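You operate a simulated robot arm through the tools that you are given. There is no shell and no other tool. Be economical: measure what you need, move in short steps, check, and stop when the job is done.

You run a simulated two-armed robot. Do the job below in one go: nothing can be reset, and whatever is moved stays where it is left.

TASK
Release the feed tube, swill it clean and plug it back in.
Fine: press the yellow collar with one hand, pull with the other; green tin, lid back on.

Only the result counts: the job must be done as asked and must still hold three seconds after the hand-in. Knocking over, shifting, dropping, spilling or breaking anything else fails it. A push-on lid holds only when it is set on centred and level and pressed home; a screw cap is set on level and turned clockwise until tight.

THE ROBOT
Two 6-joint arms with two-finger parallel grippers on one trunk, on a base that drives. Base frame: it is fixed to the floor where the robot stands at the start and does not move with it; the origin is under the middle of the robot, x ahead of it, y to its left, z up. Units: mm, rad, N and s.
The left shoulder is at the start at [70, 166, 1445], the right one opposite. Places, roughly: green swilling tin [500, 0, 800]; outlet port [500, -200, 800]. Payload 3.91 kg a hand.
The tool frame of a hand sits at the grasp point between the pads (the TCP): z along the fingers, y along the line on which they close. The tips reach 30 mm beyond it. Largest opening 110 mm; finger width 20, thickness 10; the body of the gripper, 48 by 112 mm, starts 55 mm behind the TCP.
Orientation is that of the tool frame in the base frame, as a unit quaternion [x, y, z, w]. With the fingers straight down and closing along the base's y, the tool's x points along the base's -x, its y along +y and its z along -z.

THE INTERFACE
- The arms move only by the tool apply_moves. It takes "left_increments", "right_increments" or both (then of equal length, played together; a hand with none holds still); each is a list of rows, each a list of 3 entries, a list of its own where there are three numbers: the finger opening in mm, from 0 to 110, then the shift along the base's x, y, z in units of 30 mm (1.0 is 30 mm), then the turn, a rotation vector about the base's x, y, z in units of 8 degrees (1.0 is 8 degrees). In form: [[hand, [dx, dy, dz], [rx, ry, rz]], ...]. A call has 1 to 10 rows; each row shifts and turns the commanded pose from where the row before left it. A call with a number of a shift or a turn outside -1 to 1 is refused whole. Each row takes 0.2 s and may step no farther than 50 mm and 0.15 rad from the row before; otherwise, or with a gripper value out of range, the whole call is refused. A pose out of reach is approached as far as the arm can. The call stops where the force on the tool passes 40 N (or 10 N more than at its start, if that is more) or the arm is blocked; 0.2 s more then pass. Each finger travels about 108 mm/s and halts on what it meets, pressing with about 25 N; the grip force reading is that of the motor and also rises with nothing between the fingers. The clock runs only during rows and for 0.2 s after the last one: add rows that do not move to give the fingers time. The reply holds the time, the measured pose of the TCP, the force on the tool along the base axes, the opening and the grip force, in the units named above and with some noise, with the torque about the TCP (base axes, N m) and any sound that the robot's microphone picked up.
- Cameras (640 x 400 px; columns grow to the right, rows downward): "scene" is now at [116.2, -23.3, 1651.5]; the picture's right is [-0.35, -0.94, 0.00], its down [-0.79, 0.30, -0.54] and it looks along [0.51, -0.19, -0.84] (base axes); focal length 292 px, centre (320, 200). "left" rides on the left gripper at [77, -7, -114] in its tool frame; the picture's right is [0.09, 1.00, 0.00], its down [-0.80, 0.07, -0.59] and it looks along [-0.59, 0.05, 0.80] (tool axes); focal length 270 px, centre (320, 200). "right" rides on the right gripper at [77, 7, -114] in its tool frame; the picture's right is [-0.09, 1.00, 0.00], its down [-0.80, -0.07, -0.59] and it looks along [-0.59, -0.05, 0.80] (tool axes); focal length 270 px, centre (320, 200). There is no depth. A picture from a camera that has moved, and an enlarged one, comes with that camera's place and axes in the base frame and with its lens. The place of the scene camera against the robot may be out by one fixed shift of up to 12 mm in any direction.
- grab_frame(camera): a new picture of that camera. The clock stands still meanwhile.
- move_column(by): slides the trunk up (or, below 0, down) by that many mm; the arms and the scene camera ride with it, the base frame stays. It gives what a move gives, with no picture.
- drive_base(legs): drives the robot by 1 to 6 legs, each [ahead, left, turn to the left] in mm, mm and rad, along the robot's own axes; the way and the turn of a leg run together, so that a leg with both is an arc; at most 1500 mm and 3.142 rad a leg. The arms and the cameras ride along, it lands a little off, and it stops where it bumps. It gives what a move gives.
- head_to(pan, tilt): turns the head with the scene camera to pan (to the left, within 1.501 rad either way) and tilt (down, from -0.506 to 1.204), counted from straight ahead of the robot. It gives what a move gives.
- close_up(camera, box): a new picture of the part [left, top, right, bottom] of that camera's present view, enlarged. The clock stands still meanwhile.
- hand_in(): hands the job in; it is judged then, once.

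Go step by step. Nothing tells you exact positions but the pictures and the camera data: compare them with the known pose of the tool, close in by small moves and look again before you grip or let go. The budget is 120 turns and 100 pictures, counting those below and the enlarged ones. Unless the task says otherwise, let go and move clear before handing in, and close with one line.

The tools are called after "Call:" by a JSON object that holds its "fn" and its "kwargs". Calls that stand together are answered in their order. apply_moves: Moves the arms, as the interface text tells. Its arguments: {"type":"object","properties":{"left_increments":{"type":"array"},"right_increments":{"type":"array"}},"required":[]} The other tools are called the same way: move_column (by) slides the trunk up or down; drive_base (legs) drives the base; head_to (pan, tilt) turns the head that bears the scene camera; grab_frame (camera) takes a picture; close_up (camera, box) takes an enlarged picture of a part of a camera's view; hand_in () hands the job in.

At the start:

```text
time_s: 0.0
left_ee_pos: [707.0, 74.5, 1141.6]
left_ee_rot: [0.0, 1.0, 0.0, 0.001]
left_force: [0.1, -0.1, 0.3]
left_wrist_torque: [0.02, 0.01, 0.0]
left_width: 110.1
left_grip_force: 0.1
right_ee_pos: [514.8, -340.9, 999.3]
right_ee_rot: [0.0, 1.0, 0.0, 0.001]
right_force: [0.2, 0.2, -0.1]
right_wrist_torque: [-0.01, 0.01, -0.01]
right_width: 110.1
right_grip_force: 0.1
trunk travel left (down, up): [-940.0, 0.0]
robot x, y, heading: [1.9, 1.5, -0.001]
head pan, tilt: [-0.36, 0.997]
```

scene: 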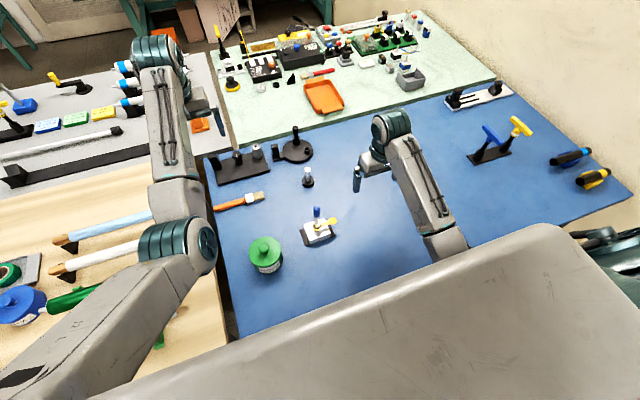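
right: 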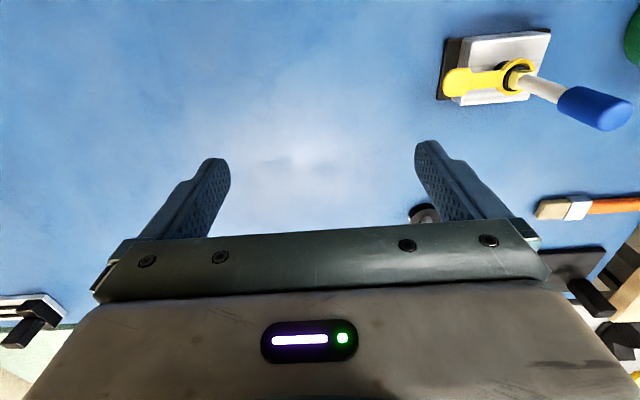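
left: 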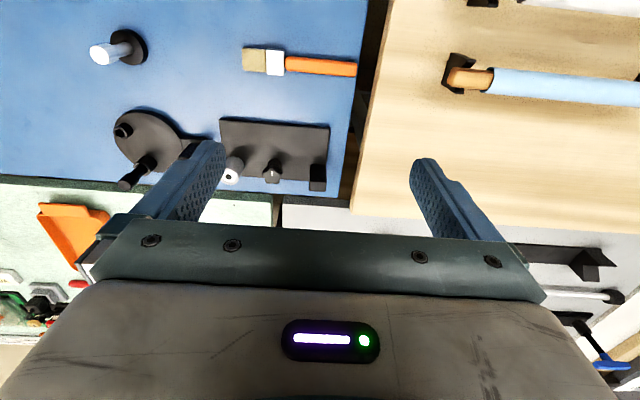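

I see the green tin near pixel (265,255) and the outlet port with its yellow collar and blue-topped tube near (318,230). I'll look at both closely first.

Call:
{"fn": "close_up", "kwargs": {"camera": "scene", "box": [230, 180, 390, 280]}}

Call:
{"fn": "close_up", "kwargs": {"camera": "right", "box": [420, 10, 640, 147]}}

```text
4.00 times, centred on (310, 230) of scene
camera zoom: at [116.2, -23.3, 1651.5], right [-0.35, -0.94, 0.0], down [-0.79, 0.3, -0.54], along [0.51, -0.19, -0.84], focal length 1166 px, centre (360, 80)
```

zoom: 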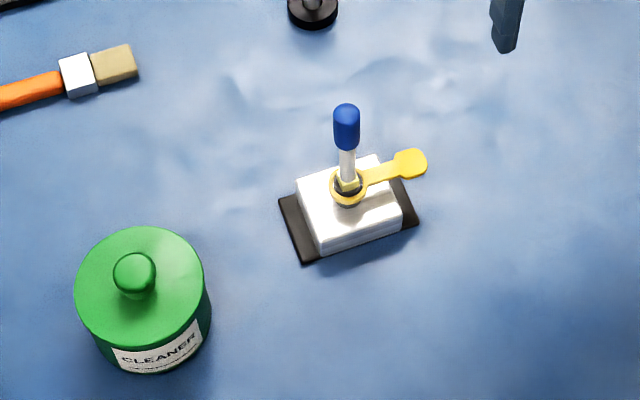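

```text
2.91 times, centred on (530, 78) of right
camera zoom: at [436.4, -334.7, 1113.8], right [0.09, 1.0, 0.0], down [0.8, -0.07, 0.59], along [0.59, -0.05, -0.8], focal length 786 px, centre (-291, 554)
```

zoom: 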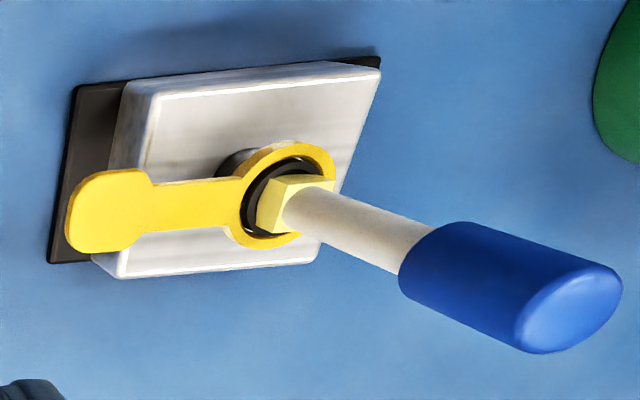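

The tube stands upright in the port, with the paddle of the collar pointing to -y. I'll bring the left hand over near the tin to measure it.

Call:
{"fn": "apply_moves", "kwargs": {"left_increments": [[110, [-1, -0.3, -0.2], [0, 0, 0]], [110, [-1, -0.3, -0.2], [0, 0, 0]], [110, [-1, -0.3, -0.2], [0, 0, 0]], [110, [-1, -0.3, -0.2], [0, 0, 0]], [110, [-1, -0.3, -0.2], [0, 0, 0]], [110, [-1, -0.3, -0.2], [0, 0, 0]], [110, [-1, -0.3, -0.2], [0, 0, 0]]]}}

Call:
{"fn": "grab_frame", "kwargs": {"camera": "left"}}

Call:
{"fn": "grab_frame", "kwargs": {"camera": "scene"}}

```text
time_s: 1.7
left_ee_pos: [634.2, 129.7, 1124.4]
left_ee_rot: [-0.022, 0.996, 0.044, 0.08]
left_force: [0.5, 0.2, -0.5]
left_wrist_torque: [-0.04, -0.03, -0.03]
left_width: 110.2
left_grip_force: 0.1
left hand out of reach, approached as far as the arm can: row 1, 2, 3, 4, 5, 6, 7
right_ee_pos: [514.8, -342.1, 1000.9]
right_ee_rot: [0.0, 1.0, 0.0, 0.0]
right_force: [-0.2, -0.3, 0.5]
right_wrist_torque: [-0.02, -0.01, -0.01]
right_width: 109.9
right_grip_force: 0.0
trunk travel left (down, up): [-940.0, 0.0]
robot x, y, heading: [-0.5, -1.2, 0.0]
head pan, tilt: [-0.36, 0.997]
stopped in row 7 (left hand): the arm was blocked; the commanded pose is now the measured one
```

```text
94 pictures are left
camera left: at [541.3, 109.4, 1224.2], right [-0.14, 0.99, 0.07], down [0.69, 0.05, 0.72], along [0.71, 0.15, -0.69], focal length 270 px, centre (320, 200)
```

left: 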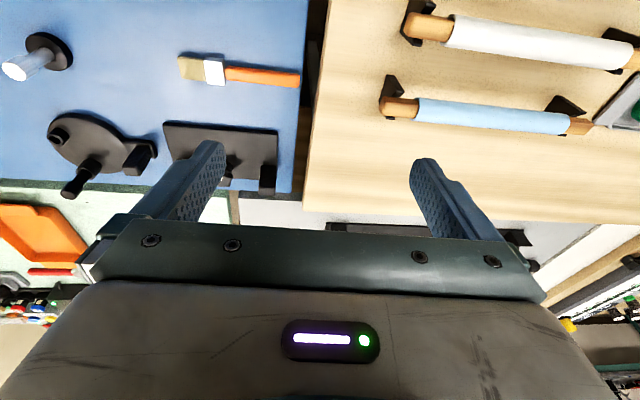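

```text
93 pictures are left
camera scene: at [115.9, -22.7, 1651.5], right [-0.35, -0.94, 0.0], down [-0.79, 0.3, -0.54], along [0.51, -0.19, -0.84], focal length 292 px, centre (320, 200)
```

scene: 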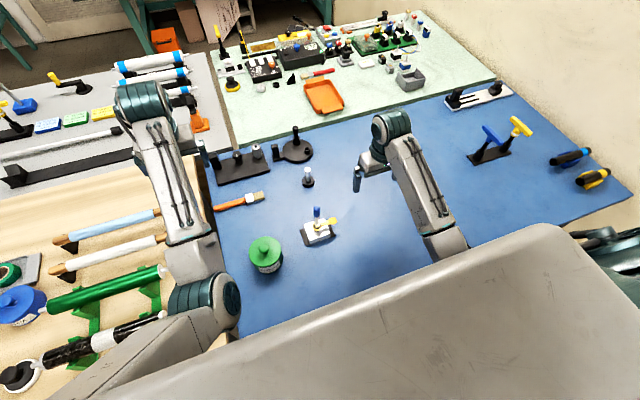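

The left arm folds up too close in, so I'll step the robot back and to the right. Then I'll straighten the left hand.

Call:
{"fn": "drive_base", "kwargs": {"legs": [[-110, -90, 0]]}}

Call:
{"fn": "apply_moves", "kwargs": {"left_increments": [[110, [0, 0, -0.5], [-0.21, 0.38, -0.1]], [110, [0, 0, -0.5], [-0.21, 0.38, -0.1]], [110, [0, 0, -0.5], [-0.21, 0.38, -0.1]]]}}

```text
time_s: 3.0
left_ee_pos: [529.3, 40.3, 1121.4]
left_ee_rot: [-0.024, 0.996, 0.044, 0.076]
left_force: [0.2, -0.4, 0.0]
left_wrist_torque: [0.0, 0.04, 0.0]
left_width: 109.9
left_grip_force: 0.0
right_ee_pos: [411.8, -432.0, 999.5]
right_ee_rot: [-0.001, 1.0, 0.0, -0.002]
right_force: [-0.2, -0.1, 0.8]
right_wrist_torque: [0.01, 0.01, 0.01]
right_width: 110.0
right_grip_force: 0.1
trunk travel left (down, up): [-940.0, 0.0]
robot x, y, heading: [-105.0, -90.6, 0.003]
head pan, tilt: [-0.36, 0.997]
```

```text
time_s: 3.8
left_ee_pos: [534.0, 35.4, 1068.4]
left_ee_rot: [-0.003, 1.0, 0.0, 0.0]
left_force: [1.1, 0.6, 0.6]
left_wrist_torque: [0.02, -0.04, 0.0]
left_width: 109.9
left_grip_force: 0.0
left hand out of reach, approached as far as the arm can: row 1, 2, 3
right_ee_pos: [409.6, -431.7, 999.7]
right_ee_rot: [-0.001, 1.0, 0.0, 0.0]
right_force: [-0.2, 0.4, 0.2]
right_wrist_torque: [-0.01, -0.03, 0.0]
right_width: 110.3
right_grip_force: 0.1
trunk travel left (down, up): [-940.0, 0.0]
robot x, y, heading: [-108.2, -93.9, 0.007]
head pan, tilt: [-0.36, 0.997]
```

Call:
{"fn": "apply_moves", "kwargs": {"left_increments": [[110, [0, 0, -0.5], [0, 0, 0]], [110, [0, 0, -0.5], [0, 0, 0]], [110, [0, 0, 0], [0, 0, 0]]]}}

Call:
{"fn": "grab_frame", "kwargs": {"camera": "left"}}

Call:
{"fn": "grab_frame", "kwargs": {"camera": "scene"}}

```text
time_s: 4.6
left_ee_pos: [533.9, 34.9, 1038.6]
left_ee_rot: [-0.004, 1.0, -0.001, -0.001]
left_force: [1.1, -0.2, -0.7]
left_wrist_torque: [-0.01, 0.01, 0.04]
left_width: 110.1
left_grip_force: 0.2
right_ee_pos: [408.9, -432.0, 1000.0]
right_ee_rot: [-0.001, 1.0, 0.0, 0.0]
right_force: [-1.1, -0.2, -0.5]
right_wrist_torque: [0.0, -0.03, 0.02]
right_width: 110.0
right_grip_force: 0.1
trunk travel left (down, up): [-940.0, 0.0]
robot x, y, heading: [-105.1, -92.9, 0.0]
head pan, tilt: [-0.36, 0.997]
```

```text
92 pictures are left
camera left: at [457.8, 27.9, 1153.9], right [-0.09, 1.0, 0.0], down [0.8, 0.08, 0.59], along [0.59, 0.06, -0.81], focal length 270 px, centre (320, 200)
```

left: 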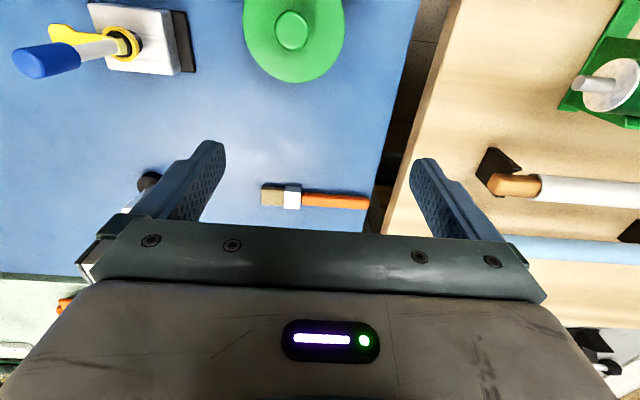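

```text
91 pictures are left
camera scene: at [9.9, -114.7, 1651.5], right [-0.35, -0.94, 0.0], down [-0.79, 0.29, -0.54], along [0.51, -0.19, -0.84], focal length 292 px, centre (320, 200)
```

scene: 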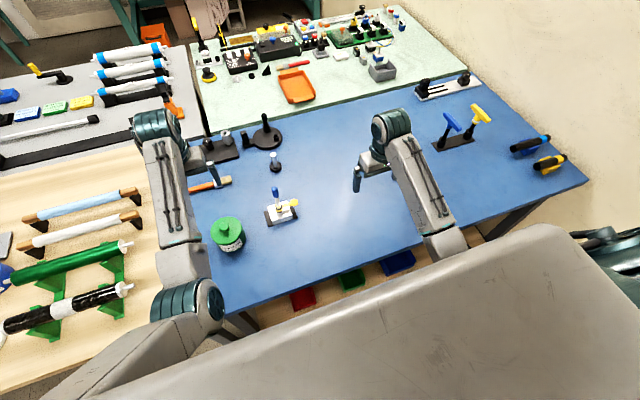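

Triangulating the pictures puts the lid knob at about (480, 7, 899) and the collar at about (506, -160, 853). I'll move the left hand over the tin for a better view, and the right hand closer to the port.

Call:
{"fn": "apply_moves", "kwargs": {"left_increments": [[110, [-0.9, -0.47, -0.6], [0, 0, 0]], [110, [-0.9, -0.47, -0.6], [0, 0, 0]], [110, [0, 0, 0], [0, 0, 0]]], "right_increments": [[110, [0.8, 1, 0], [0, 0, 0]], [110, [0.8, 1, 0], [0, 0, 0]], [110, [0.8, 1, 0], [0, 0, 0]]]}}

Call:
{"fn": "grab_frame", "kwargs": {"camera": "left"}}

Call:
{"fn": "grab_frame", "kwargs": {"camera": "right"}}

```text
time_s: 5.6
left_ee_pos: [510.3, 38.1, 1033.8]
left_ee_rot: [-0.014, 0.999, 0.023, 0.031]
left_force: [0.1, -0.3, 0.2]
left_wrist_torque: [0.01, -0.03, -0.02]
left_width: 110.3
left_grip_force: 0.0
right_ee_pos: [479.1, -340.0, 1000.6]
right_ee_rot: [0.0, 1.0, 0.001, -0.001]
right_force: [0.2, -1.7, -0.5]
right_wrist_torque: [0.04, -0.02, -0.03]
right_width: 110.2
right_grip_force: 0.0
trunk travel left (down, up): [-940.0, 0.0]
robot x, y, heading: [-103.7, -89.7, -0.002]
head pan, tilt: [-0.36, 0.997]
stopped in row 3 (left hand): the arm was blocked; the commanded pose is now the measured one
```

```text
90 pictures are left
camera left: at [426.6, 22.9, 1142.1], right [-0.12, 0.99, 0.04], down [0.76, 0.06, 0.65], along [0.64, 0.11, -0.76], focal length 270 px, centre (320, 200)
```

left: 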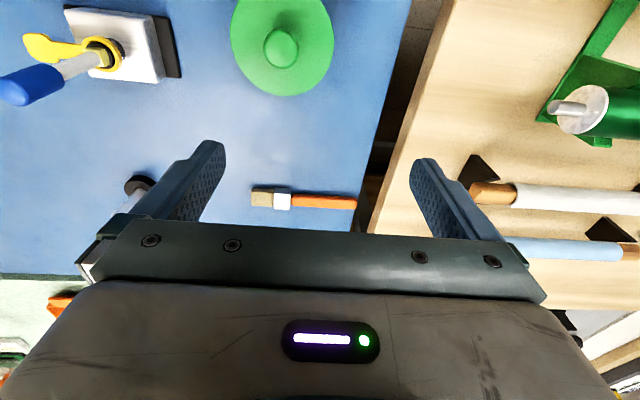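

```text
89 pictures are left
camera right: at [401.0, -334.1, 1114.0], right [0.09, 1.0, 0.0], down [0.8, -0.07, 0.59], along [0.59, -0.05, -0.8], focal length 270 px, centre (320, 200)
```

right: 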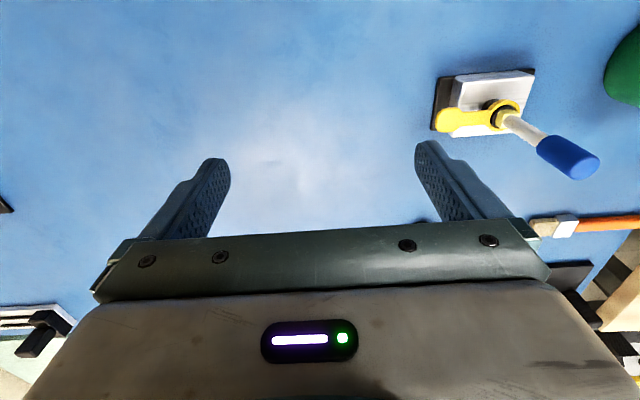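

The left arm's inner reach limit shows up when the hand is high, so I'll back off another 75 mm and straighten the hand.

Call:
{"fn": "drive_base", "kwargs": {"legs": [[-75, 0, 0]]}}

Call:
{"fn": "apply_moves", "kwargs": {"left_increments": [[110, [0.5, -0.5, -0.5], [-0.18, 0.22, -0.1]], [110, [0.5, -0.5, -0.5], [-0.18, 0.22, -0.1]], [110, [0, 0, 0], [0, 0, 0]]], "right_increments": [[110, [0.8, 1, 0], [0, 0, 0]], [110, [0.8, 1, 0], [0, 0, 0]], [110, [0, 0, 0], [0, 0, 0]]]}}

Call:
{"fn": "grab_frame", "kwargs": {"camera": "left"}}

Call:
{"fn": "grab_frame", "kwargs": {"camera": "right"}}

```text
time_s: 6.6
left_ee_pos: [443.0, 37.7, 1028.2]
left_ee_rot: [-0.014, 0.999, 0.023, 0.028]
left_force: [0.8, 0.8, -1.2]
left_wrist_torque: [0.0, 0.05, 0.01]
left_width: 110.0
left_grip_force: 0.1
right_ee_pos: [413.0, -340.5, 996.5]
right_ee_rot: [-0.001, 1.0, 0.001, -0.004]
right_force: [0.5, 0.5, -0.4]
right_wrist_torque: [-0.02, 0.06, -0.02]
right_width: 109.9
right_grip_force: 0.1
trunk travel left (down, up): [-940.0, 0.0]
robot x, y, heading: [-179.2, -89.0, 0.002]
head pan, tilt: [-0.36, 0.997]
```

```text
time_s: 7.4
left_ee_pos: [465.1, 5.7, 1004.0]
left_ee_rot: [0.0, 1.0, -0.003, 0.002]
left_force: [-1.8, -0.1, 0.4]
left_wrist_torque: [0.02, -0.05, 0.02]
left_width: 110.1
left_grip_force: 0.0
right_ee_pos: [451.7, -282.1, 1005.3]
right_ee_rot: [-0.001, 1.0, 0.0, 0.002]
right_force: [0.0, -0.7, -0.9]
right_wrist_torque: [0.01, -0.04, 0.0]
right_width: 110.0
right_grip_force: 0.0
trunk travel left (down, up): [-940.0, 0.0]
robot x, y, heading: [-177.6, -89.8, 0.003]
head pan, tilt: [-0.36, 0.997]
```

```text
88 pictures are left
camera left: at [388.6, -0.8, 1119.2], right [-0.09, 1.0, 0.0], down [0.8, 0.07, 0.6], along [0.59, 0.05, -0.8], focal length 270 px, centre (320, 200)
```

left: 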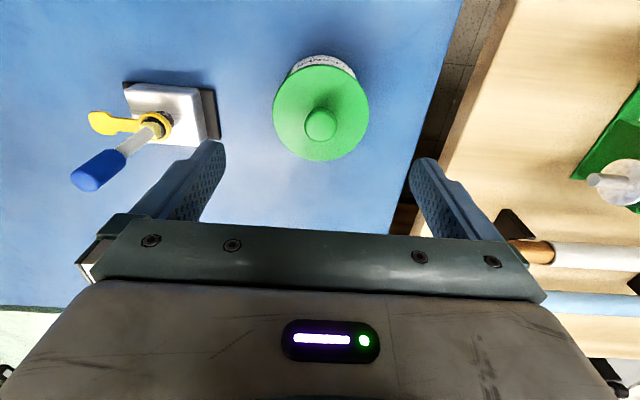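

```text
87 pictures are left
camera right: at [373.4, -274.0, 1119.7], right [0.09, 1.0, 0.0], down [0.8, -0.07, 0.6], along [0.59, -0.05, -0.8], focal length 270 px, centre (320, 200)
```

right: 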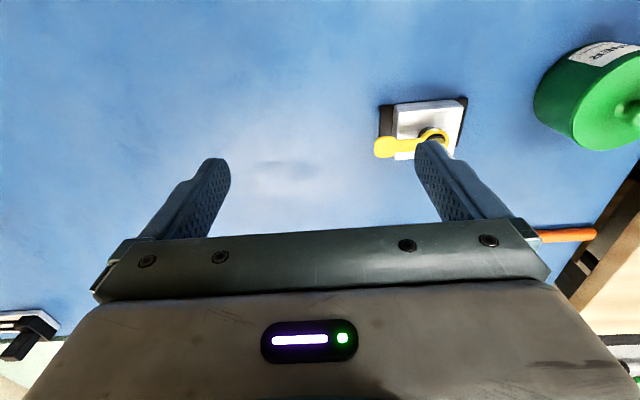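

I'll zoom in on both objects through the left camera.

Call:
{"fn": "close_up", "kwargs": {"camera": "left", "box": [240, 40, 400, 180]}}

Call:
{"fn": "close_up", "kwargs": {"camera": "left", "box": [60, 70, 240, 200]}}

```text
2.86 times, centred on (320, 110) of left
camera zoom: at [388.6, -0.8, 1119.2], right [-0.09, 1.0, 0.0], down [0.8, 0.07, 0.6], along [0.59, 0.05, -0.8], focal length 772 px, centre (320, 457)
```

zoom: 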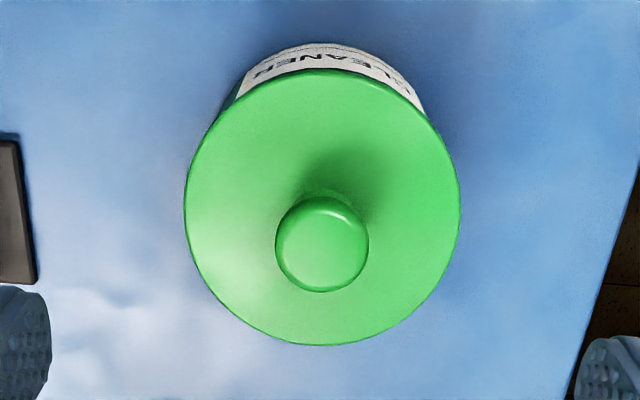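

```text
3.08 times, centred on (150, 135) of left
camera zoom: at [388.6, -0.8, 1119.2], right [-0.09, 1.0, 0.0], down [0.8, 0.07, 0.6], along [0.59, 0.05, -0.8], focal length 832 px, centre (843, 400)
```

zoom: 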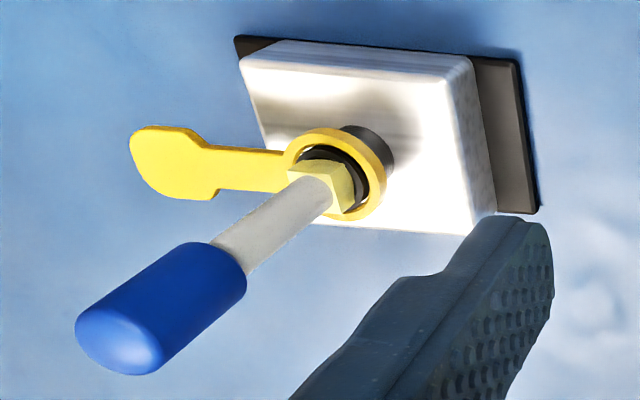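

The table surface comes out near z≈800, the lid knob at about (482, 7, 877) and the top of the tube at about (507, -160, 953). I'll lower the left hand towards the knob and look again.

Call:
{"fn": "apply_moves", "kwargs": {"left_increments": [[70, [0.28, 0.02, -0.7], [0, 0, 0]], [70, [0.28, 0.02, -0.7], [0, 0, 0]], [70, [0, 0, -0.6], [0, 0, 0]], [70, [0, 0, 0], [0, 0, 0]]]}}

Call:
{"fn": "grab_frame", "kwargs": {"camera": "left"}}

Call:
{"fn": "grab_frame", "kwargs": {"camera": "right"}}

```text
time_s: 8.4
left_ee_pos: [484.5, 8.7, 942.2]
left_ee_rot: [0.001, 1.0, -0.002, 0.001]
left_force: [0.3, -1.3, -0.3]
left_wrist_torque: [0.02, 0.01, 0.02]
left_width: 69.8
left_grip_force: 0.1
right_ee_pos: [455.1, -281.3, 1002.9]
right_ee_rot: [-0.001, 1.0, -0.001, 0.0]
right_force: [-0.2, 0.0, -0.2]
right_wrist_torque: [-0.02, -0.02, -0.04]
right_width: 110.1
right_grip_force: 0.0
trunk travel left (down, up): [-940.0, 0.0]
robot x, y, heading: [-176.9, -89.0, -0.002]
head pan, tilt: [-0.36, 0.997]
```

```text
84 pictures are left
camera left: at [408.6, 2.9, 1057.0], right [-0.09, 1.0, -0.01], down [0.8, 0.07, 0.59], along [0.59, 0.05, -0.8], focal length 270 px, centre (320, 200)
```

left: 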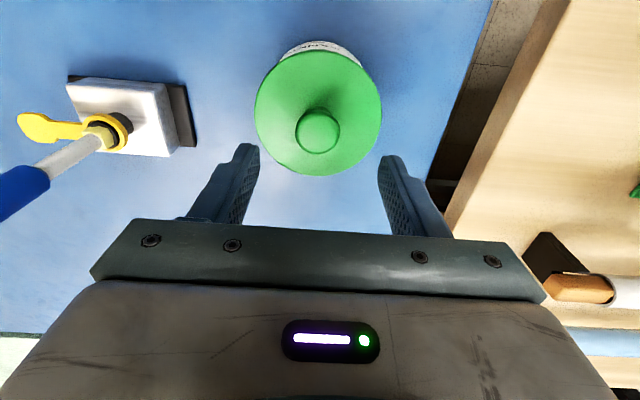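

```text
83 pictures are left
camera right: at [376.9, -273.2, 1117.7], right [0.09, 1.0, 0.0], down [0.8, -0.07, 0.59], along [0.59, -0.05, -0.8], focal length 270 px, centre (320, 200)
```

right: 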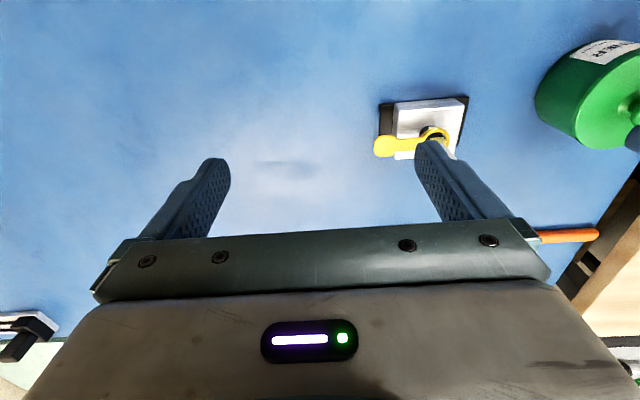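

The knob top is confirmed at (482, 7, 877). I'll go down around it and close the fingers.

Call:
{"fn": "apply_moves", "kwargs": {"left_increments": [[60, [-0.08, -0.06, -0.7], [0, 0, 0]], [60, [0, 0, -0.7], [0, 0, 0]], [60, [0, 0, -0.55], [0, 0, 0]], [20, [0, 0, 0], [0, 0, 0]], [20, [0, 0, 0], [0, 0, 0]], [20, [0, 0, 0], [0, 0, 0]]]}}

Call:
{"fn": "grab_frame", "kwargs": {"camera": "left"}}

```text
time_s: 9.5
left_ee_pos: [483.1, 7.3, 894.5]
left_ee_rot: [0.0, 1.0, -0.003, 0.009]
left_force: [-13.8, -0.2, 28.9]
left_wrist_torque: [0.07, 0.55, 0.04]
left_width: 28.0
left_grip_force: 7.7
right_ee_pos: [450.3, -281.9, 1007.6]
right_ee_rot: [-0.001, 1.0, 0.0, 0.002]
right_force: [0.2, -0.1, -0.5]
right_wrist_torque: [0.03, -0.01, -0.03]
right_width: 110.2
right_grip_force: 0.1
trunk travel left (down, up): [-940.0, 0.0]
robot x, y, heading: [-181.1, -92.2, -0.0]
head pan, tilt: [-0.36, 0.997]
stopped in row 5 (left hand): the force on the tool passed its limit (the readings are from after the stop); the commanded pose is now the measured one
```

```text
82 pictures are left
camera left: at [403.9, 0.6, 1007.9], right [-0.09, 1.0, -0.01], down [0.79, 0.07, 0.61], along [0.61, 0.05, -0.79], focal length 270 px, centre (320, 200)
```

left: 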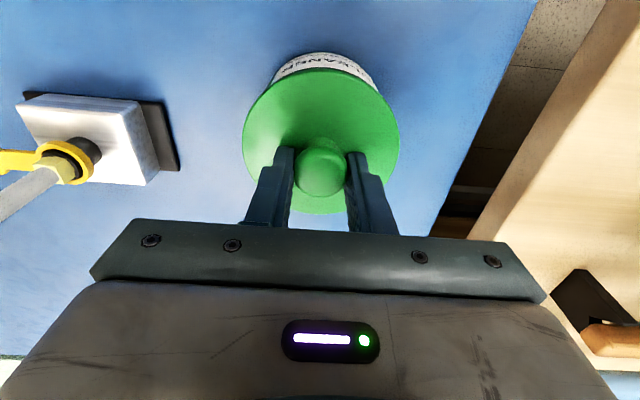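

The fingers have the knob, with the tips just touching the lid. I'll close firmly and lift gently while watching the force.

Call:
{"fn": "apply_moves", "kwargs": {"left_increments": [[15, [0, 0, 0.1], [0, 0, 0]], [15, [0, 0, 0.1], [0, 0, 0]], [15, [0, 0, 0.1], [0, 0, 0]], [15, [0, 0, 0.1], [0, 0, 0]], [15, [0, 0, 0.1], [0, 0, 0]]]}}

Call:
{"fn": "grab_frame", "kwargs": {"camera": "left"}}

Call:
{"fn": "grab_frame", "kwargs": {"camera": "right"}}

```text
time_s: 10.7
left_ee_pos: [485.9, 8.3, 904.7]
left_ee_rot: [-0.001, 1.0, -0.003, 0.005]
left_force: [-0.3, -0.1, 0.3]
left_wrist_torque: [-0.04, -0.01, 0.0]
left_width: 20.4
left_grip_force: 25.0
right_ee_pos: [454.8, -280.9, 1004.8]
right_ee_rot: [0.0, 1.0, 0.0, 0.001]
right_force: [0.5, -0.4, -0.2]
right_wrist_torque: [0.01, -0.01, -0.01]
right_width: 110.2
right_grip_force: 0.1
trunk travel left (down, up): [-940.0, 0.0]
robot x, y, heading: [-179.8, -89.2, 0.002]
head pan, tilt: [-0.36, 0.997]
heard: snap
```

```text
81 pictures are left
camera left: at [408.0, 2.6, 1018.2], right [-0.09, 1.0, -0.01], down [0.79, 0.07, 0.6], along [0.6, 0.05, -0.8], focal length 270 px, centre (320, 200)
```

left: 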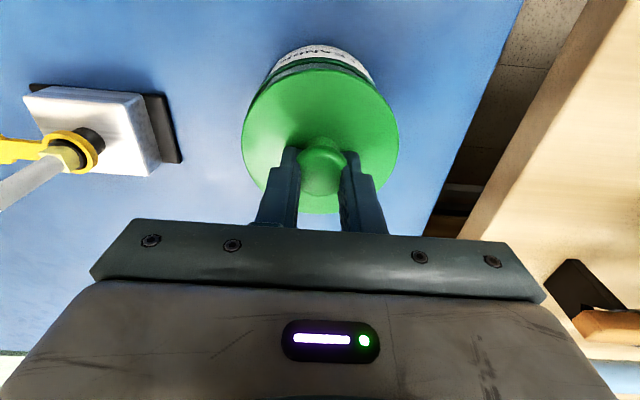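

```text
80 pictures are left
camera right: at [375.9, -273.4, 1118.1], right [0.09, 1.0, 0.0], down [0.8, -0.07, 0.59], along [0.59, -0.05, -0.8], focal length 270 px, centre (320, 200)
```

right: 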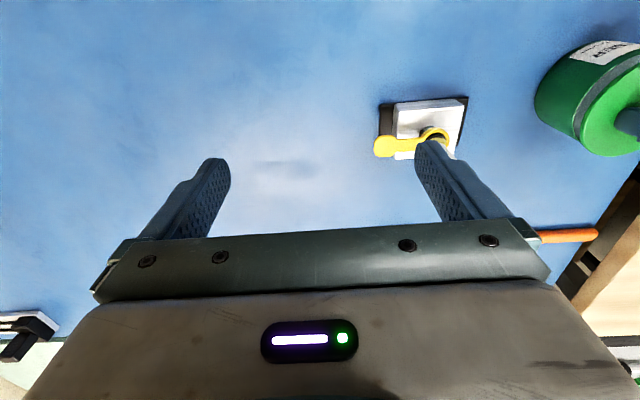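

The snap means the lid came free, and the tin stayed where it was. I'll lift the lid clear and set it on the free blue area near (400, -70).

Call:
{"fn": "apply_moves", "kwargs": {"left_increments": [[15, [0, 0, 0.6], [0, 0, 0]], [15, [0, 0, 0.6], [0, 0, 0]], [15, [-0.5, -0.45, 0], [0, 0, 0]], [15, [-0.8, -0.7, 0], [0, 0, 0]], [15, [-0.8, -0.7, 0], [0, 0, 0]], [15, [-0.75, -0.7, 0], [0, 0, 0]], [15, [0, 0, -0.7], [0, 0, 0]], [15, [0, 0, -0.7], [0, 0, 0]], [15, [0, 0, 0], [0, 0, 0]]]}}

Call:
{"fn": "grab_frame", "kwargs": {"camera": "left"}}

Call:
{"fn": "grab_frame", "kwargs": {"camera": "scene"}}

```text
time_s: 12.4
left_ee_pos: [480.6, 14.3, 962.6]
left_ee_rot: [-0.023, 0.996, 0.047, 0.072]
left_force: [-0.2, -0.5, -0.6]
left_wrist_torque: [-0.01, -0.03, -0.02]
left_width: 19.9
left_grip_force: 24.6
left hand out of reach, approached as far as the arm can: row 6
right_ee_pos: [455.0, -280.5, 1002.8]
right_ee_rot: [-0.001, 1.0, 0.0, 0.001]
right_force: [0.5, -0.3, 0.4]
right_wrist_torque: [0.01, -0.01, 0.02]
right_width: 110.2
right_grip_force: 0.1
trunk travel left (down, up): [-940.0, 0.0]
robot x, y, heading: [-177.9, -92.7, -0.004]
head pan, tilt: [-0.36, 0.997]
stopped in row 8 (left hand): the arm was blocked; the commanded pose is now the measured one
```

```text
79 pictures are left
camera left: at [389.1, -6.1, 1064.0], right [-0.14, 0.99, 0.08], down [0.7, 0.04, 0.71], along [0.7, 0.15, -0.7], focal length 270 px, centre (320, 200)
```

left: 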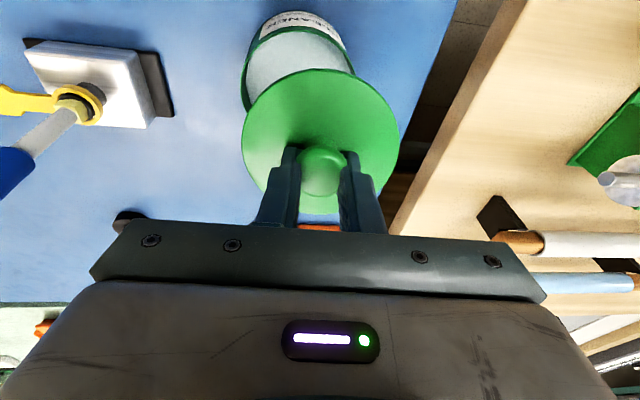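

```text
78 pictures are left
camera scene: at [-61.8, -114.6, 1651.5], right [-0.35, -0.94, 0.0], down [-0.79, 0.29, -0.54], along [0.51, -0.19, -0.84], focal length 292 px, centre (320, 200)
```

scene: 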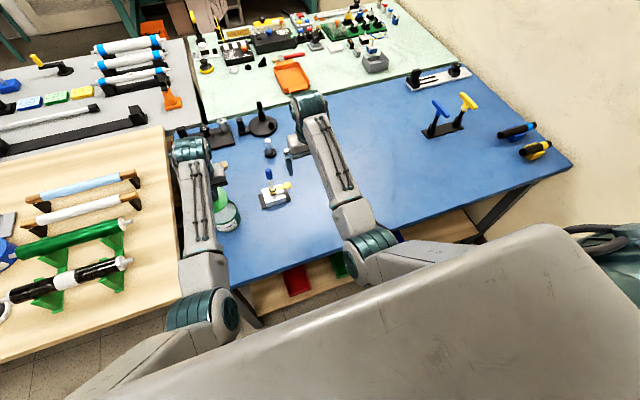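

The lid is held and the tin still looks upright, but the arm is cramped across the midline. I'll straighten and raise the hand, then shift the robot right so the port lies between the two arms.

Call:
{"fn": "apply_moves", "kwargs": {"left_increments": [[15, [0.5, 0.3, 0.2], [-0.3, 0.38, -0.11]], [15, [0.2, 0.3, 0], [-0.2, 0.38, -0.11]], [15, [0, 0, 0], [-0.1, 0.27, -0.11]], [15, [0, 0, 0], [0, 0, 0]]]}}

Call:
{"fn": "drive_base", "kwargs": {"legs": [[-45, -95, 0]]}}

Call:
{"fn": "grab_frame", "kwargs": {"camera": "left"}}

```text
time_s: 13.4
left_ee_pos: [500.2, 29.7, 969.0]
left_ee_rot: [0.002, 1.0, 0.002, -0.002]
left_force: [0.2, 0.4, 0.1]
left_wrist_torque: [-0.01, 0.01, -0.02]
left_width: 19.6
left_grip_force: 24.6
right_ee_pos: [454.6, -281.6, 1004.6]
right_ee_rot: [-0.001, 1.0, 0.0, 0.0]
right_force: [0.2, 0.3, 0.8]
right_wrist_torque: [-0.04, 0.01, 0.01]
right_width: 110.1
right_grip_force: 0.1
trunk travel left (down, up): [-940.0, 0.0]
robot x, y, heading: [-178.2, -90.2, -0.0]
head pan, tilt: [-0.36, 0.997]
```

```text
time_s: 14.6
left_ee_pos: [455.2, -59.7, 967.0]
left_ee_rot: [0.0, 1.0, 0.001, -0.001]
left_force: [0.1, 0.2, 0.0]
left_wrist_torque: [-0.04, 0.03, 0.01]
left_width: 19.5
left_grip_force: 24.7
right_ee_pos: [411.4, -370.0, 1003.6]
right_ee_rot: [-0.002, 1.0, 0.0, -0.001]
right_force: [0.0, -0.6, 0.2]
right_wrist_torque: [-0.01, 0.05, -0.01]
right_width: 110.2
right_grip_force: 0.0
trunk travel left (down, up): [-940.0, 0.0]
robot x, y, heading: [-221.9, -187.0, 0.004]
head pan, tilt: [-0.36, 0.997]
```

```text
77 pictures are left
camera left: at [379.8, -68.1, 1081.8], right [-0.09, 1.0, 0.0], down [0.8, 0.07, 0.59], along [0.59, 0.05, -0.81], focal length 270 px, centre (320, 200)
```

left: 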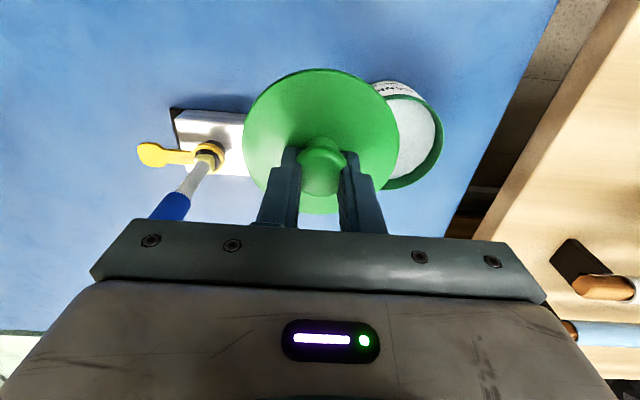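

Next I'll move the lid to (402, -68) and lower it towards the table.

Call:
{"fn": "apply_moves", "kwargs": {"left_increments": [[15, [-0.6, -0.1, -0.2], [0, 0, 0]], [15, [-0.6, -0.1, -0.4], [0, 0, 0]], [15, [-0.57, -0.07, -0.6], [0, 0, 0]], [15, [0, 0, -0.7], [0, 0, 0]], [15, [0, 0, -0.7], [0, 0, 0]], [15, [0, 0, 0], [0, 0, 0]]]}}

Call:
{"fn": "grab_frame", "kwargs": {"camera": "left"}}

```text
time_s: 16.0
left_ee_pos: [400.6, -71.3, 889.4]
left_ee_rot: [0.0, 1.0, 0.002, 0.0]
left_force: [-0.3, 0.6, 0.6]
left_wrist_torque: [0.0, 0.0, 0.03]
left_width: 19.4
left_grip_force: 25.0
right_ee_pos: [411.3, -374.7, 1003.4]
right_ee_rot: [-0.001, 1.0, 0.001, 0.0]
right_force: [-0.6, 0.0, -0.2]
right_wrist_torque: [0.02, -0.03, 0.0]
right_width: 109.9
right_grip_force: 0.1
trunk travel left (down, up): [-940.0, 0.0]
robot x, y, heading: [-224.9, -186.2, 0.006]
head pan, tilt: [-0.36, 0.997]
```

```text
76 pictures are left
camera left: at [324.3, -79.9, 1003.7], right [-0.09, 1.0, 0.01], down [0.8, 0.07, 0.59], along [0.59, 0.06, -0.81], focal length 270 px, centre (320, 200)
```

left: 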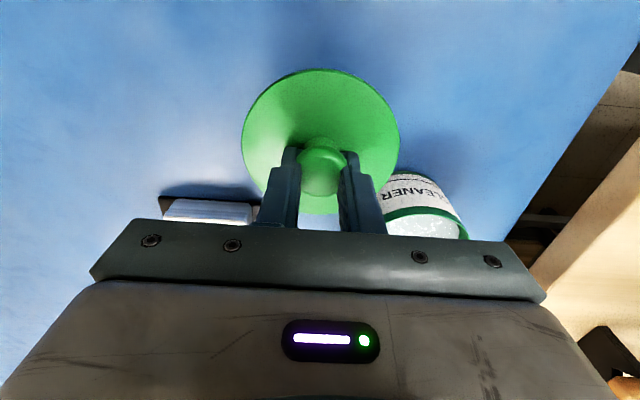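

Clear space lies below the lid, so I'll lower in small steps until it touches.

Call:
{"fn": "apply_moves", "kwargs": {"left_increments": [[15, [0, 0, -0.4], [0, 0, 0]], [15, [0, 0, -0.4], [0, 0, 0]], [15, [0, 0, -0.2], [0, 0, 0]], [15, [0, 0, -0.15], [0, 0, 0]], [15, [0, 0, -0.1], [0, 0, 0]], [15, [0, 0, 0], [0, 0, 0]]]}}

```text
time_s: 17.4
left_ee_pos: [401.5, -70.7, 851.6]
left_ee_rot: [0.0, 1.0, 0.003, -0.001]
left_force: [0.6, 0.5, -1.1]
left_wrist_torque: [0.02, 0.02, 0.0]
left_width: 19.4
left_grip_force: 25.2
right_ee_pos: [410.4, -372.8, 1004.0]
right_ee_rot: [-0.002, 1.0, 0.0, 0.0]
right_force: [0.5, -0.1, 0.0]
right_wrist_torque: [-0.02, 0.01, 0.03]
right_width: 110.1
right_grip_force: 0.2
trunk travel left (down, up): [-940.0, 0.0]
robot x, y, heading: [-221.5, -183.1, 0.002]
head pan, tilt: [-0.36, 0.997]
```

Call:
{"fn": "apply_moves", "kwargs": {"left_increments": [[15, [0, 0, -0.1], [0, 0, 0]], [15, [0, 0, -0.1], [0, 0, 0]], [15, [0, 0, -0.1], [0, 0, 0]], [15, [0, 0, -0.1], [0, 0, 0]], [15, [0, 0, 0], [0, 0, 0]]]}}

Call:
{"fn": "grab_frame", "kwargs": {"camera": "left"}}

```text
time_s: 18.6
left_ee_pos: [401.8, -72.0, 840.8]
left_ee_rot: [-0.001, 1.0, 0.003, 0.0]
left_force: [-0.7, 0.1, 0.3]
left_wrist_torque: [0.0, 0.02, -0.02]
left_width: 19.6
left_grip_force: 24.7
right_ee_pos: [410.2, -373.2, 1004.3]
right_ee_rot: [-0.001, 1.0, -0.001, 0.0]
right_force: [0.3, -0.8, -0.4]
right_wrist_torque: [0.02, 0.01, -0.04]
right_width: 110.1
right_grip_force: 0.0
trunk travel left (down, up): [-940.0, 0.0]
robot x, y, heading: [-221.0, -184.3, 0.003]
head pan, tilt: [-0.36, 0.997]
```

```text
75 pictures are left
camera left: at [325.3, -78.9, 955.8], right [-0.09, 1.0, 0.01], down [0.8, 0.07, 0.59], along [0.59, 0.06, -0.81], focal length 270 px, centre (320, 200)
```

left: 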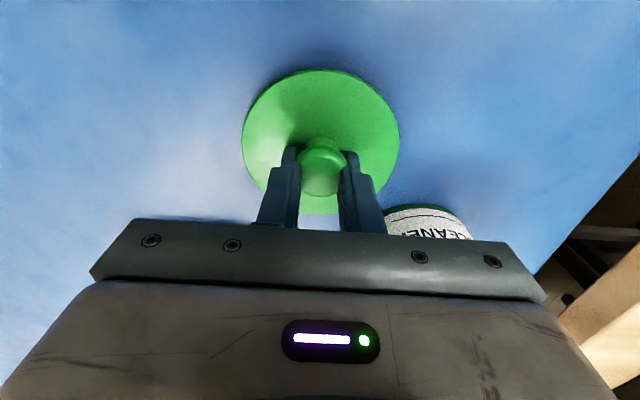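

Call:
{"fn": "apply_moves", "kwargs": {"left_increments": [[15, [0, 0, -0.1], [0, 0, 0]], [15, [0, 0, -0.1], [0, 0, 0]], [15, [0, 0, -0.1], [0, 0, 0]], [15, [0, 0, 0], [0, 0, 0]]]}}

```text
time_s: 19.6
left_ee_pos: [401.7, -72.4, 839.3]
left_ee_rot: [0.0, 1.0, 0.002, 0.004]
left_force: [6.0, 1.9, 39.1]
left_wrist_torque: [-0.03, -0.02, 0.03]
left_width: 19.4
left_grip_force: 25.2
right_ee_pos: [406.7, -373.0, 1006.9]
right_ee_rot: [-0.002, 1.0, 0.001, 0.003]
right_force: [0.9, 0.2, 0.3]
right_wrist_torque: [-0.03, 0.01, -0.03]
right_width: 110.0
right_grip_force: 0.0
trunk travel left (down, up): [-940.0, 0.0]
robot x, y, heading: [-221.9, -185.5, 0.006]
head pan, tilt: [-0.36, 0.997]
```

The lid rests on the table at TCP z≈840. I'll relieve the pressure, open and rise.

Call:
{"fn": "apply_moves", "kwargs": {"left_increments": [[15, [0, 0, 0.25], [0, 0, 0]], [60, [0, 0, 0], [0, 0, 0]], [60, [0, 0, 0], [0, 0, 0]], [60, [0, 0, 0.5], [0, 0, 0]], [60, [0, 0, 0.8], [0, 0, 0]], [60, [0, 0, 0.8], [0, 0, 0]], [60, [0.5, 0, 0.5], [0, 0, 0]]]}}

Call:
{"fn": "grab_frame", "kwargs": {"camera": "left"}}

Call:
{"fn": "grab_frame", "kwargs": {"camera": "right"}}

```text
time_s: 21.2
left_ee_pos: [416.9, -73.0, 916.3]
left_ee_rot: [0.0, 1.0, 0.002, -0.003]
left_force: [-0.2, 0.5, 0.2]
left_wrist_torque: [-0.01, 0.01, -0.01]
left_width: 60.1
left_grip_force: 0.0
right_ee_pos: [412.0, -372.2, 1003.3]
right_ee_rot: [-0.001, 1.0, 0.0, 0.001]
right_force: [-0.1, 0.4, 0.1]
right_wrist_torque: [0.0, -0.03, 0.04]
right_width: 110.3
right_grip_force: 0.0
trunk travel left (down, up): [-940.0, 0.0]
robot x, y, heading: [-224.9, -185.8, 0.001]
head pan, tilt: [-0.36, 0.997]
```

```text
74 pictures are left
camera left: at [340.3, -80.0, 1032.4], right [-0.09, 1.0, 0.01], down [0.8, 0.07, 0.59], along [0.59, 0.06, -0.81], focal length 270 px, centre (320, 200)
```

left: 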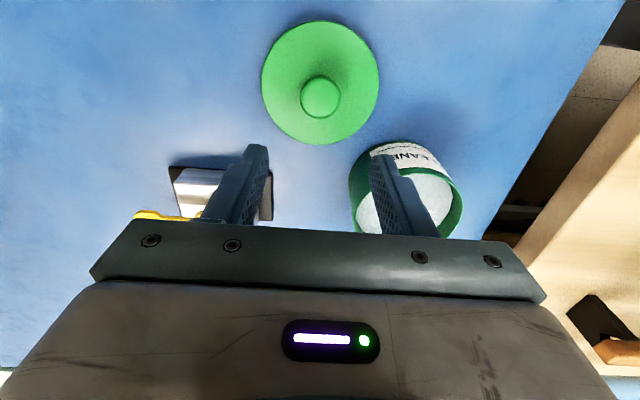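

```text
73 pictures are left
camera right: at [333.2, -366.2, 1117.6], right [0.08, 1.0, 0.0], down [0.8, -0.07, 0.59], along [0.59, -0.05, -0.8], focal length 270 px, centre (320, 200)
```

right: 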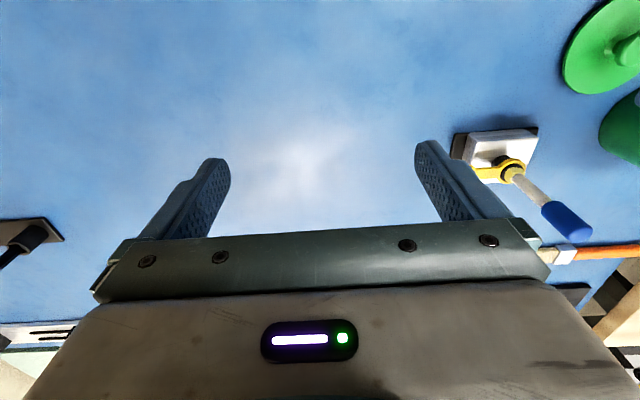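

The lid is resting safely at (402, -72). Now I'll close the right hand, lean it outward by 35° and bring it near the paddle.

Call:
{"fn": "apply_moves", "kwargs": {"right_increments": [[60, [0.63, 0.85, -0.3], [0.875, 0, 0]], [0, [0.63, 0.85, -0.3], [0.875, 0, 0]], [0, [0.63, 0.85, -0.3], [0.875, 0, 0]], [0, [0.63, 0.85, -0.3], [0.875, 0, 0]], [0, [0.63, 0.85, -0.3], [0.875, 0, 0]], [0, [0, 0, 0], [0, 0, 0]]]}}

Call:
{"fn": "grab_frame", "kwargs": {"camera": "right"}}

Call:
{"fn": "grab_frame", "kwargs": {"camera": "scene"}}

```text
time_s: 22.6
left_ee_pos: [415.8, -72.0, 918.0]
left_ee_rot: [0.0, 1.0, 0.003, 0.0]
left_force: [-0.2, 0.2, 0.0]
left_wrist_torque: [0.0, 0.01, -0.01]
left_width: 60.3
left_grip_force: 0.1
right_ee_pos: [508.5, -246.8, 959.7]
right_ee_rot: [-0.001, 0.953, 0.302, 0.001]
right_force: [-0.2, 0.9, 0.4]
right_wrist_torque: [-0.01, 0.02, 0.01]
right_width: 0.1
right_grip_force: 25.0
trunk travel left (down, up): [-940.0, 0.0]
robot x, y, heading: [-216.3, -186.4, -0.003]
head pan, tilt: [-0.36, 0.997]
```

```text
72 pictures are left
camera right: at [428.1, -307.3, 1056.7], right [0.08, 0.81, 0.57], down [0.8, -0.4, 0.45], along [0.59, 0.42, -0.69], focal length 270 px, centre (320, 200)
```

right: 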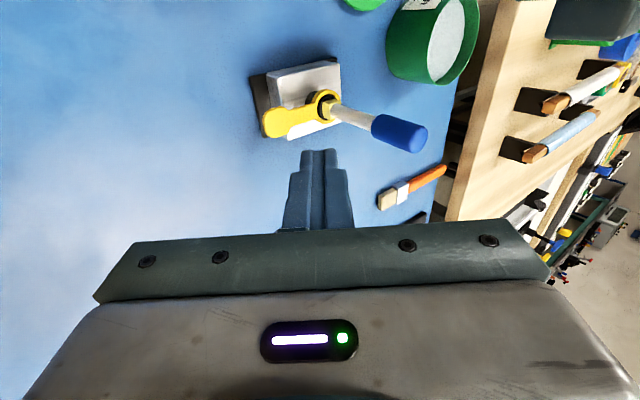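

```text
71 pictures are left
camera scene: at [-107.1, -209.0, 1651.5], right [-0.35, -0.94, 0.0], down [-0.79, 0.29, -0.54], along [0.51, -0.19, -0.84], focal length 292 px, centre (320, 200)
```

scene: 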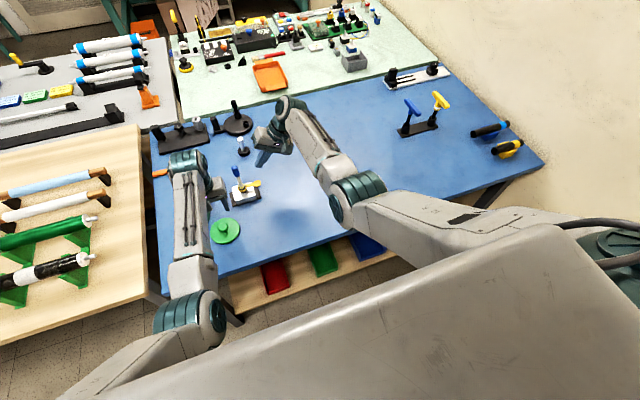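

The right camera confirms the paddle at (507, -214). I'll tilt the right hand some more for clearance and bring the left hand above the tube.

Call:
{"fn": "apply_moves", "kwargs": {"left_increments": [[60, [0, 0, 1], [0, 0, 0]], [60, [0, 0, 1], [0, 0, 0]], [60, [0.8, -0.6, 0.85], [0, 0, 0]], [60, [0.8, -0.8, 0], [0, 0, 0]], [60, [0.8, -0.8, 0], [0, 0, 0]], [60, [0.6, -0.7, 0], [0, 0, 0]], [60, [0, 0, 0], [0, 0, 0]]], "right_increments": [[0, [0, 0, 0], [0.94, 0, 0]], [0, [0, 0, 0], [0.94, 0, 0]], [0, [0, 0, 0], [0, 0, 0]], [0, [0, 0, 0], [0, 0, 0]], [0, [0, 0, 0], [0, 0, 0]], [0, [0, 0, 0], [0, 0, 0]], [0, [0, 0, 0], [0, 0, 0]]]}}

Call:
{"fn": "grab_frame", "kwargs": {"camera": "left"}}

Call:
{"fn": "grab_frame", "kwargs": {"camera": "right"}}

```text
time_s: 24.2
left_ee_pos: [507.4, -161.3, 1000.5]
left_ee_rot: [0.001, 1.0, 0.003, -0.001]
left_force: [-1.0, -0.2, 0.2]
left_wrist_torque: [-0.03, 0.0, 0.01]
left_width: 60.0
left_grip_force: 0.1
right_ee_pos: [506.3, -246.2, 958.3]
right_ee_rot: [-0.002, 0.906, 0.423, 0.001]
right_force: [0.2, 0.7, 0.2]
right_wrist_torque: [0.0, 0.02, -0.02]
right_width: 0.0
right_grip_force: 25.3
trunk travel left (down, up): [-940.0, 0.0]
robot x, y, heading: [-225.0, -185.6, 0.004]
head pan, tilt: [-0.36, 0.997]
```

```text
70 pictures are left
camera left: at [430.4, -168.2, 1115.6], right [-0.09, 1.0, 0.0], down [0.8, 0.07, 0.59], along [0.59, 0.06, -0.81], focal length 270 px, centre (320, 200)
```

left: 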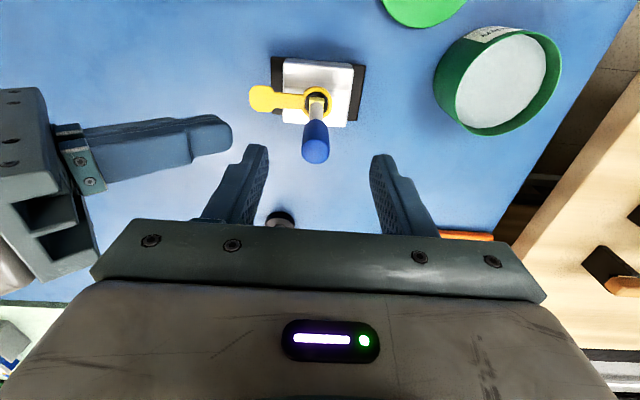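

```text
69 pictures are left
camera right: at [427.5, -329.4, 1037.1], right [0.08, 0.64, 0.76], down [0.8, -0.5, 0.33], along [0.59, 0.58, -0.55], focal length 270 px, centre (320, 200)
```

right: 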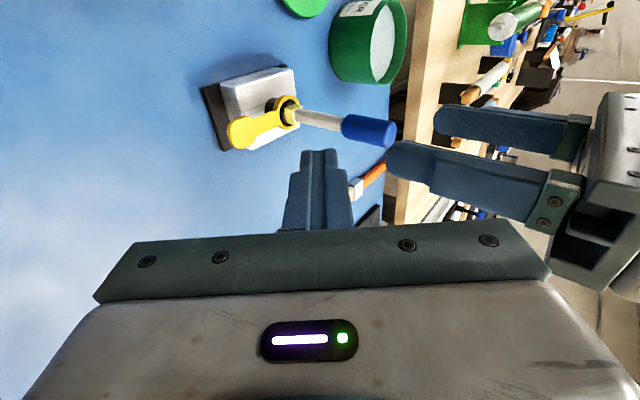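

The tube is centred between the fingers. I'll lower the left hand around the blue handle without closing yet, then check.

Call:
{"fn": "apply_moves", "kwargs": {"left_increments": [[60, [0, -0.05, -0.7], [0, 0, 0]], [50, [0, 0, -0.7], [0, 0, 0]], [50, [0, 0, -0.6], [0, 0, 0]], [50, [0, 0, 0], [0, 0, 0]]]}}

Call:
{"fn": "grab_frame", "kwargs": {"camera": "left"}}

Call:
{"fn": "grab_frame", "kwargs": {"camera": "right"}}

```text
time_s: 25.2
left_ee_pos: [506.2, -160.0, 942.4]
left_ee_rot: [0.001, 1.0, 0.003, -0.001]
left_force: [0.5, -0.9, -1.3]
left_wrist_torque: [0.01, -0.01, 0.01]
left_width: 50.0
left_grip_force: 0.1
right_ee_pos: [505.9, -247.5, 958.4]
right_ee_rot: [-0.001, 0.906, 0.423, 0.001]
right_force: [-0.4, -0.7, 0.1]
right_wrist_torque: [-0.02, 0.01, 0.02]
right_width: 0.0
right_grip_force: 25.4
trunk travel left (down, up): [-940.0, 0.0]
robot x, y, heading: [-225.0, -186.4, 0.005]
head pan, tilt: [-0.36, 0.997]
```

```text
68 pictures are left
camera left: at [429.6, -167.2, 1056.8], right [-0.09, 1.0, 0.01], down [0.8, 0.07, 0.59], along [0.59, 0.06, -0.81], focal length 270 px, centre (320, 200)
```

left: 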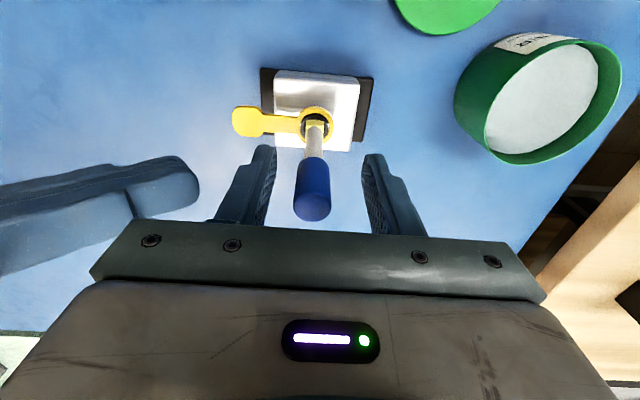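

```text
67 pictures are left
camera right: at [427.4, -329.7, 1037.1], right [0.08, 0.64, 0.76], down [0.8, -0.5, 0.33], along [0.59, 0.58, -0.55], focal length 270 px, centre (320, 200)
```

right: 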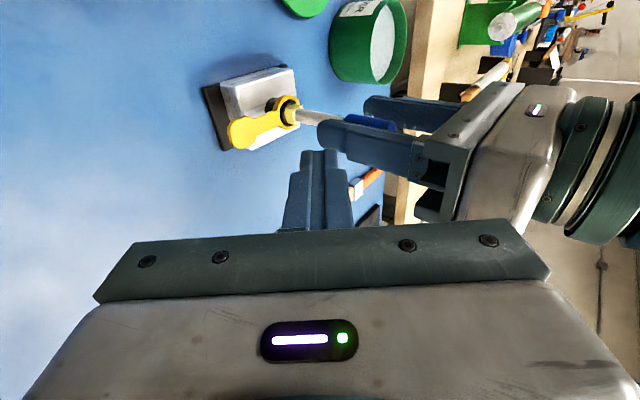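

I'll shift slightly to centre on the tube and grip it. Meanwhile the right fingers come over the paddle.

Call:
{"fn": "apply_moves", "kwargs": {"left_increments": [[50, [0.06, -0.05, 0], [0, 0, 0]], [15, [0, 0, 0], [0, 0, 0]], [5, [0, 0, 0], [0, 0, 0]], [5, [0, 0, 0], [0, 0, 0]]], "right_increments": [[0, [0.03, 0.25, -0.7], [0, 0, 0]], [0, [0, 0.25, -0.7], [0, 0, 0]], [0, [0, 0, -0.6], [0, 0, 0]], [0, [0, 0, 0], [0, 0, 0]]]}}

Call:
{"fn": "grab_frame", "kwargs": {"camera": "left"}}

Call:
{"fn": "grab_frame", "kwargs": {"camera": "right"}}

```text
time_s: 26.2
left_ee_pos: [507.9, -162.6, 942.7]
left_ee_rot: [0.001, 1.0, 0.002, -0.002]
left_force: [0.0, -7.1, -1.7]
left_wrist_torque: [-0.72, 0.04, -0.02]
left_width: 17.5
left_grip_force: 25.2
right_ee_pos: [498.5, -235.6, 910.3]
right_ee_rot: [-0.002, 0.906, 0.423, 0.001]
right_force: [0.0, 0.2, -0.6]
right_wrist_torque: [-0.01, 0.02, -0.01]
right_width: 0.2
right_grip_force: 25.2
right hand out of reach, approached as far as the arm can: row 2, 3
trunk travel left (down, up): [-940.0, 0.0]
robot x, y, heading: [-225.7, -184.3, 0.003]
head pan, tilt: [-0.36, 0.997]
```

```text
66 pictures are left
camera left: at [431.8, -169.6, 1057.1], right [-0.09, 1.0, 0.0], down [0.8, 0.07, 0.59], along [0.59, 0.06, -0.81], focal length 270 px, centre (320, 200)
```

left: 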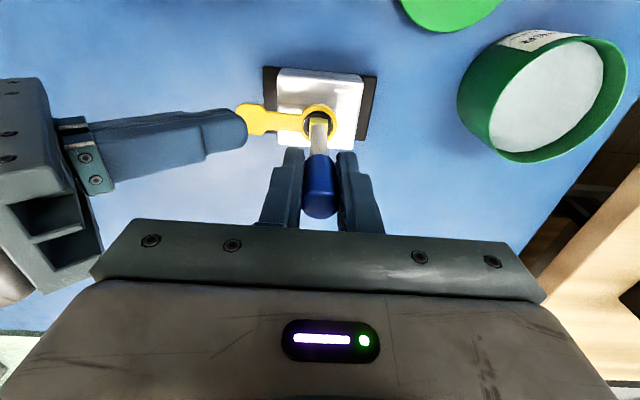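

```text
65 pictures are left
camera right: at [420.4, -318.3, 988.8], right [0.08, 0.64, 0.76], down [0.8, -0.5, 0.33], along [0.59, 0.58, -0.55], focal length 270 px, centre (320, 200)
```

right: 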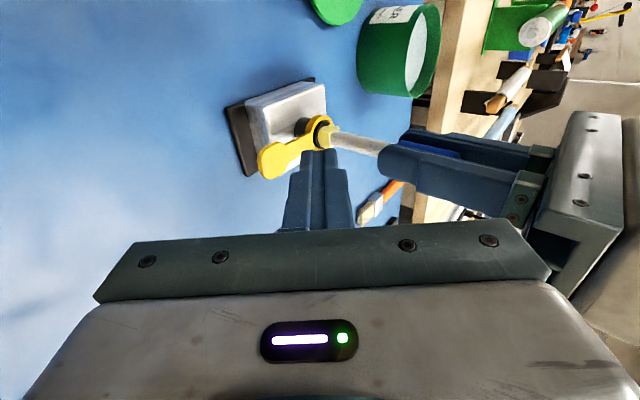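

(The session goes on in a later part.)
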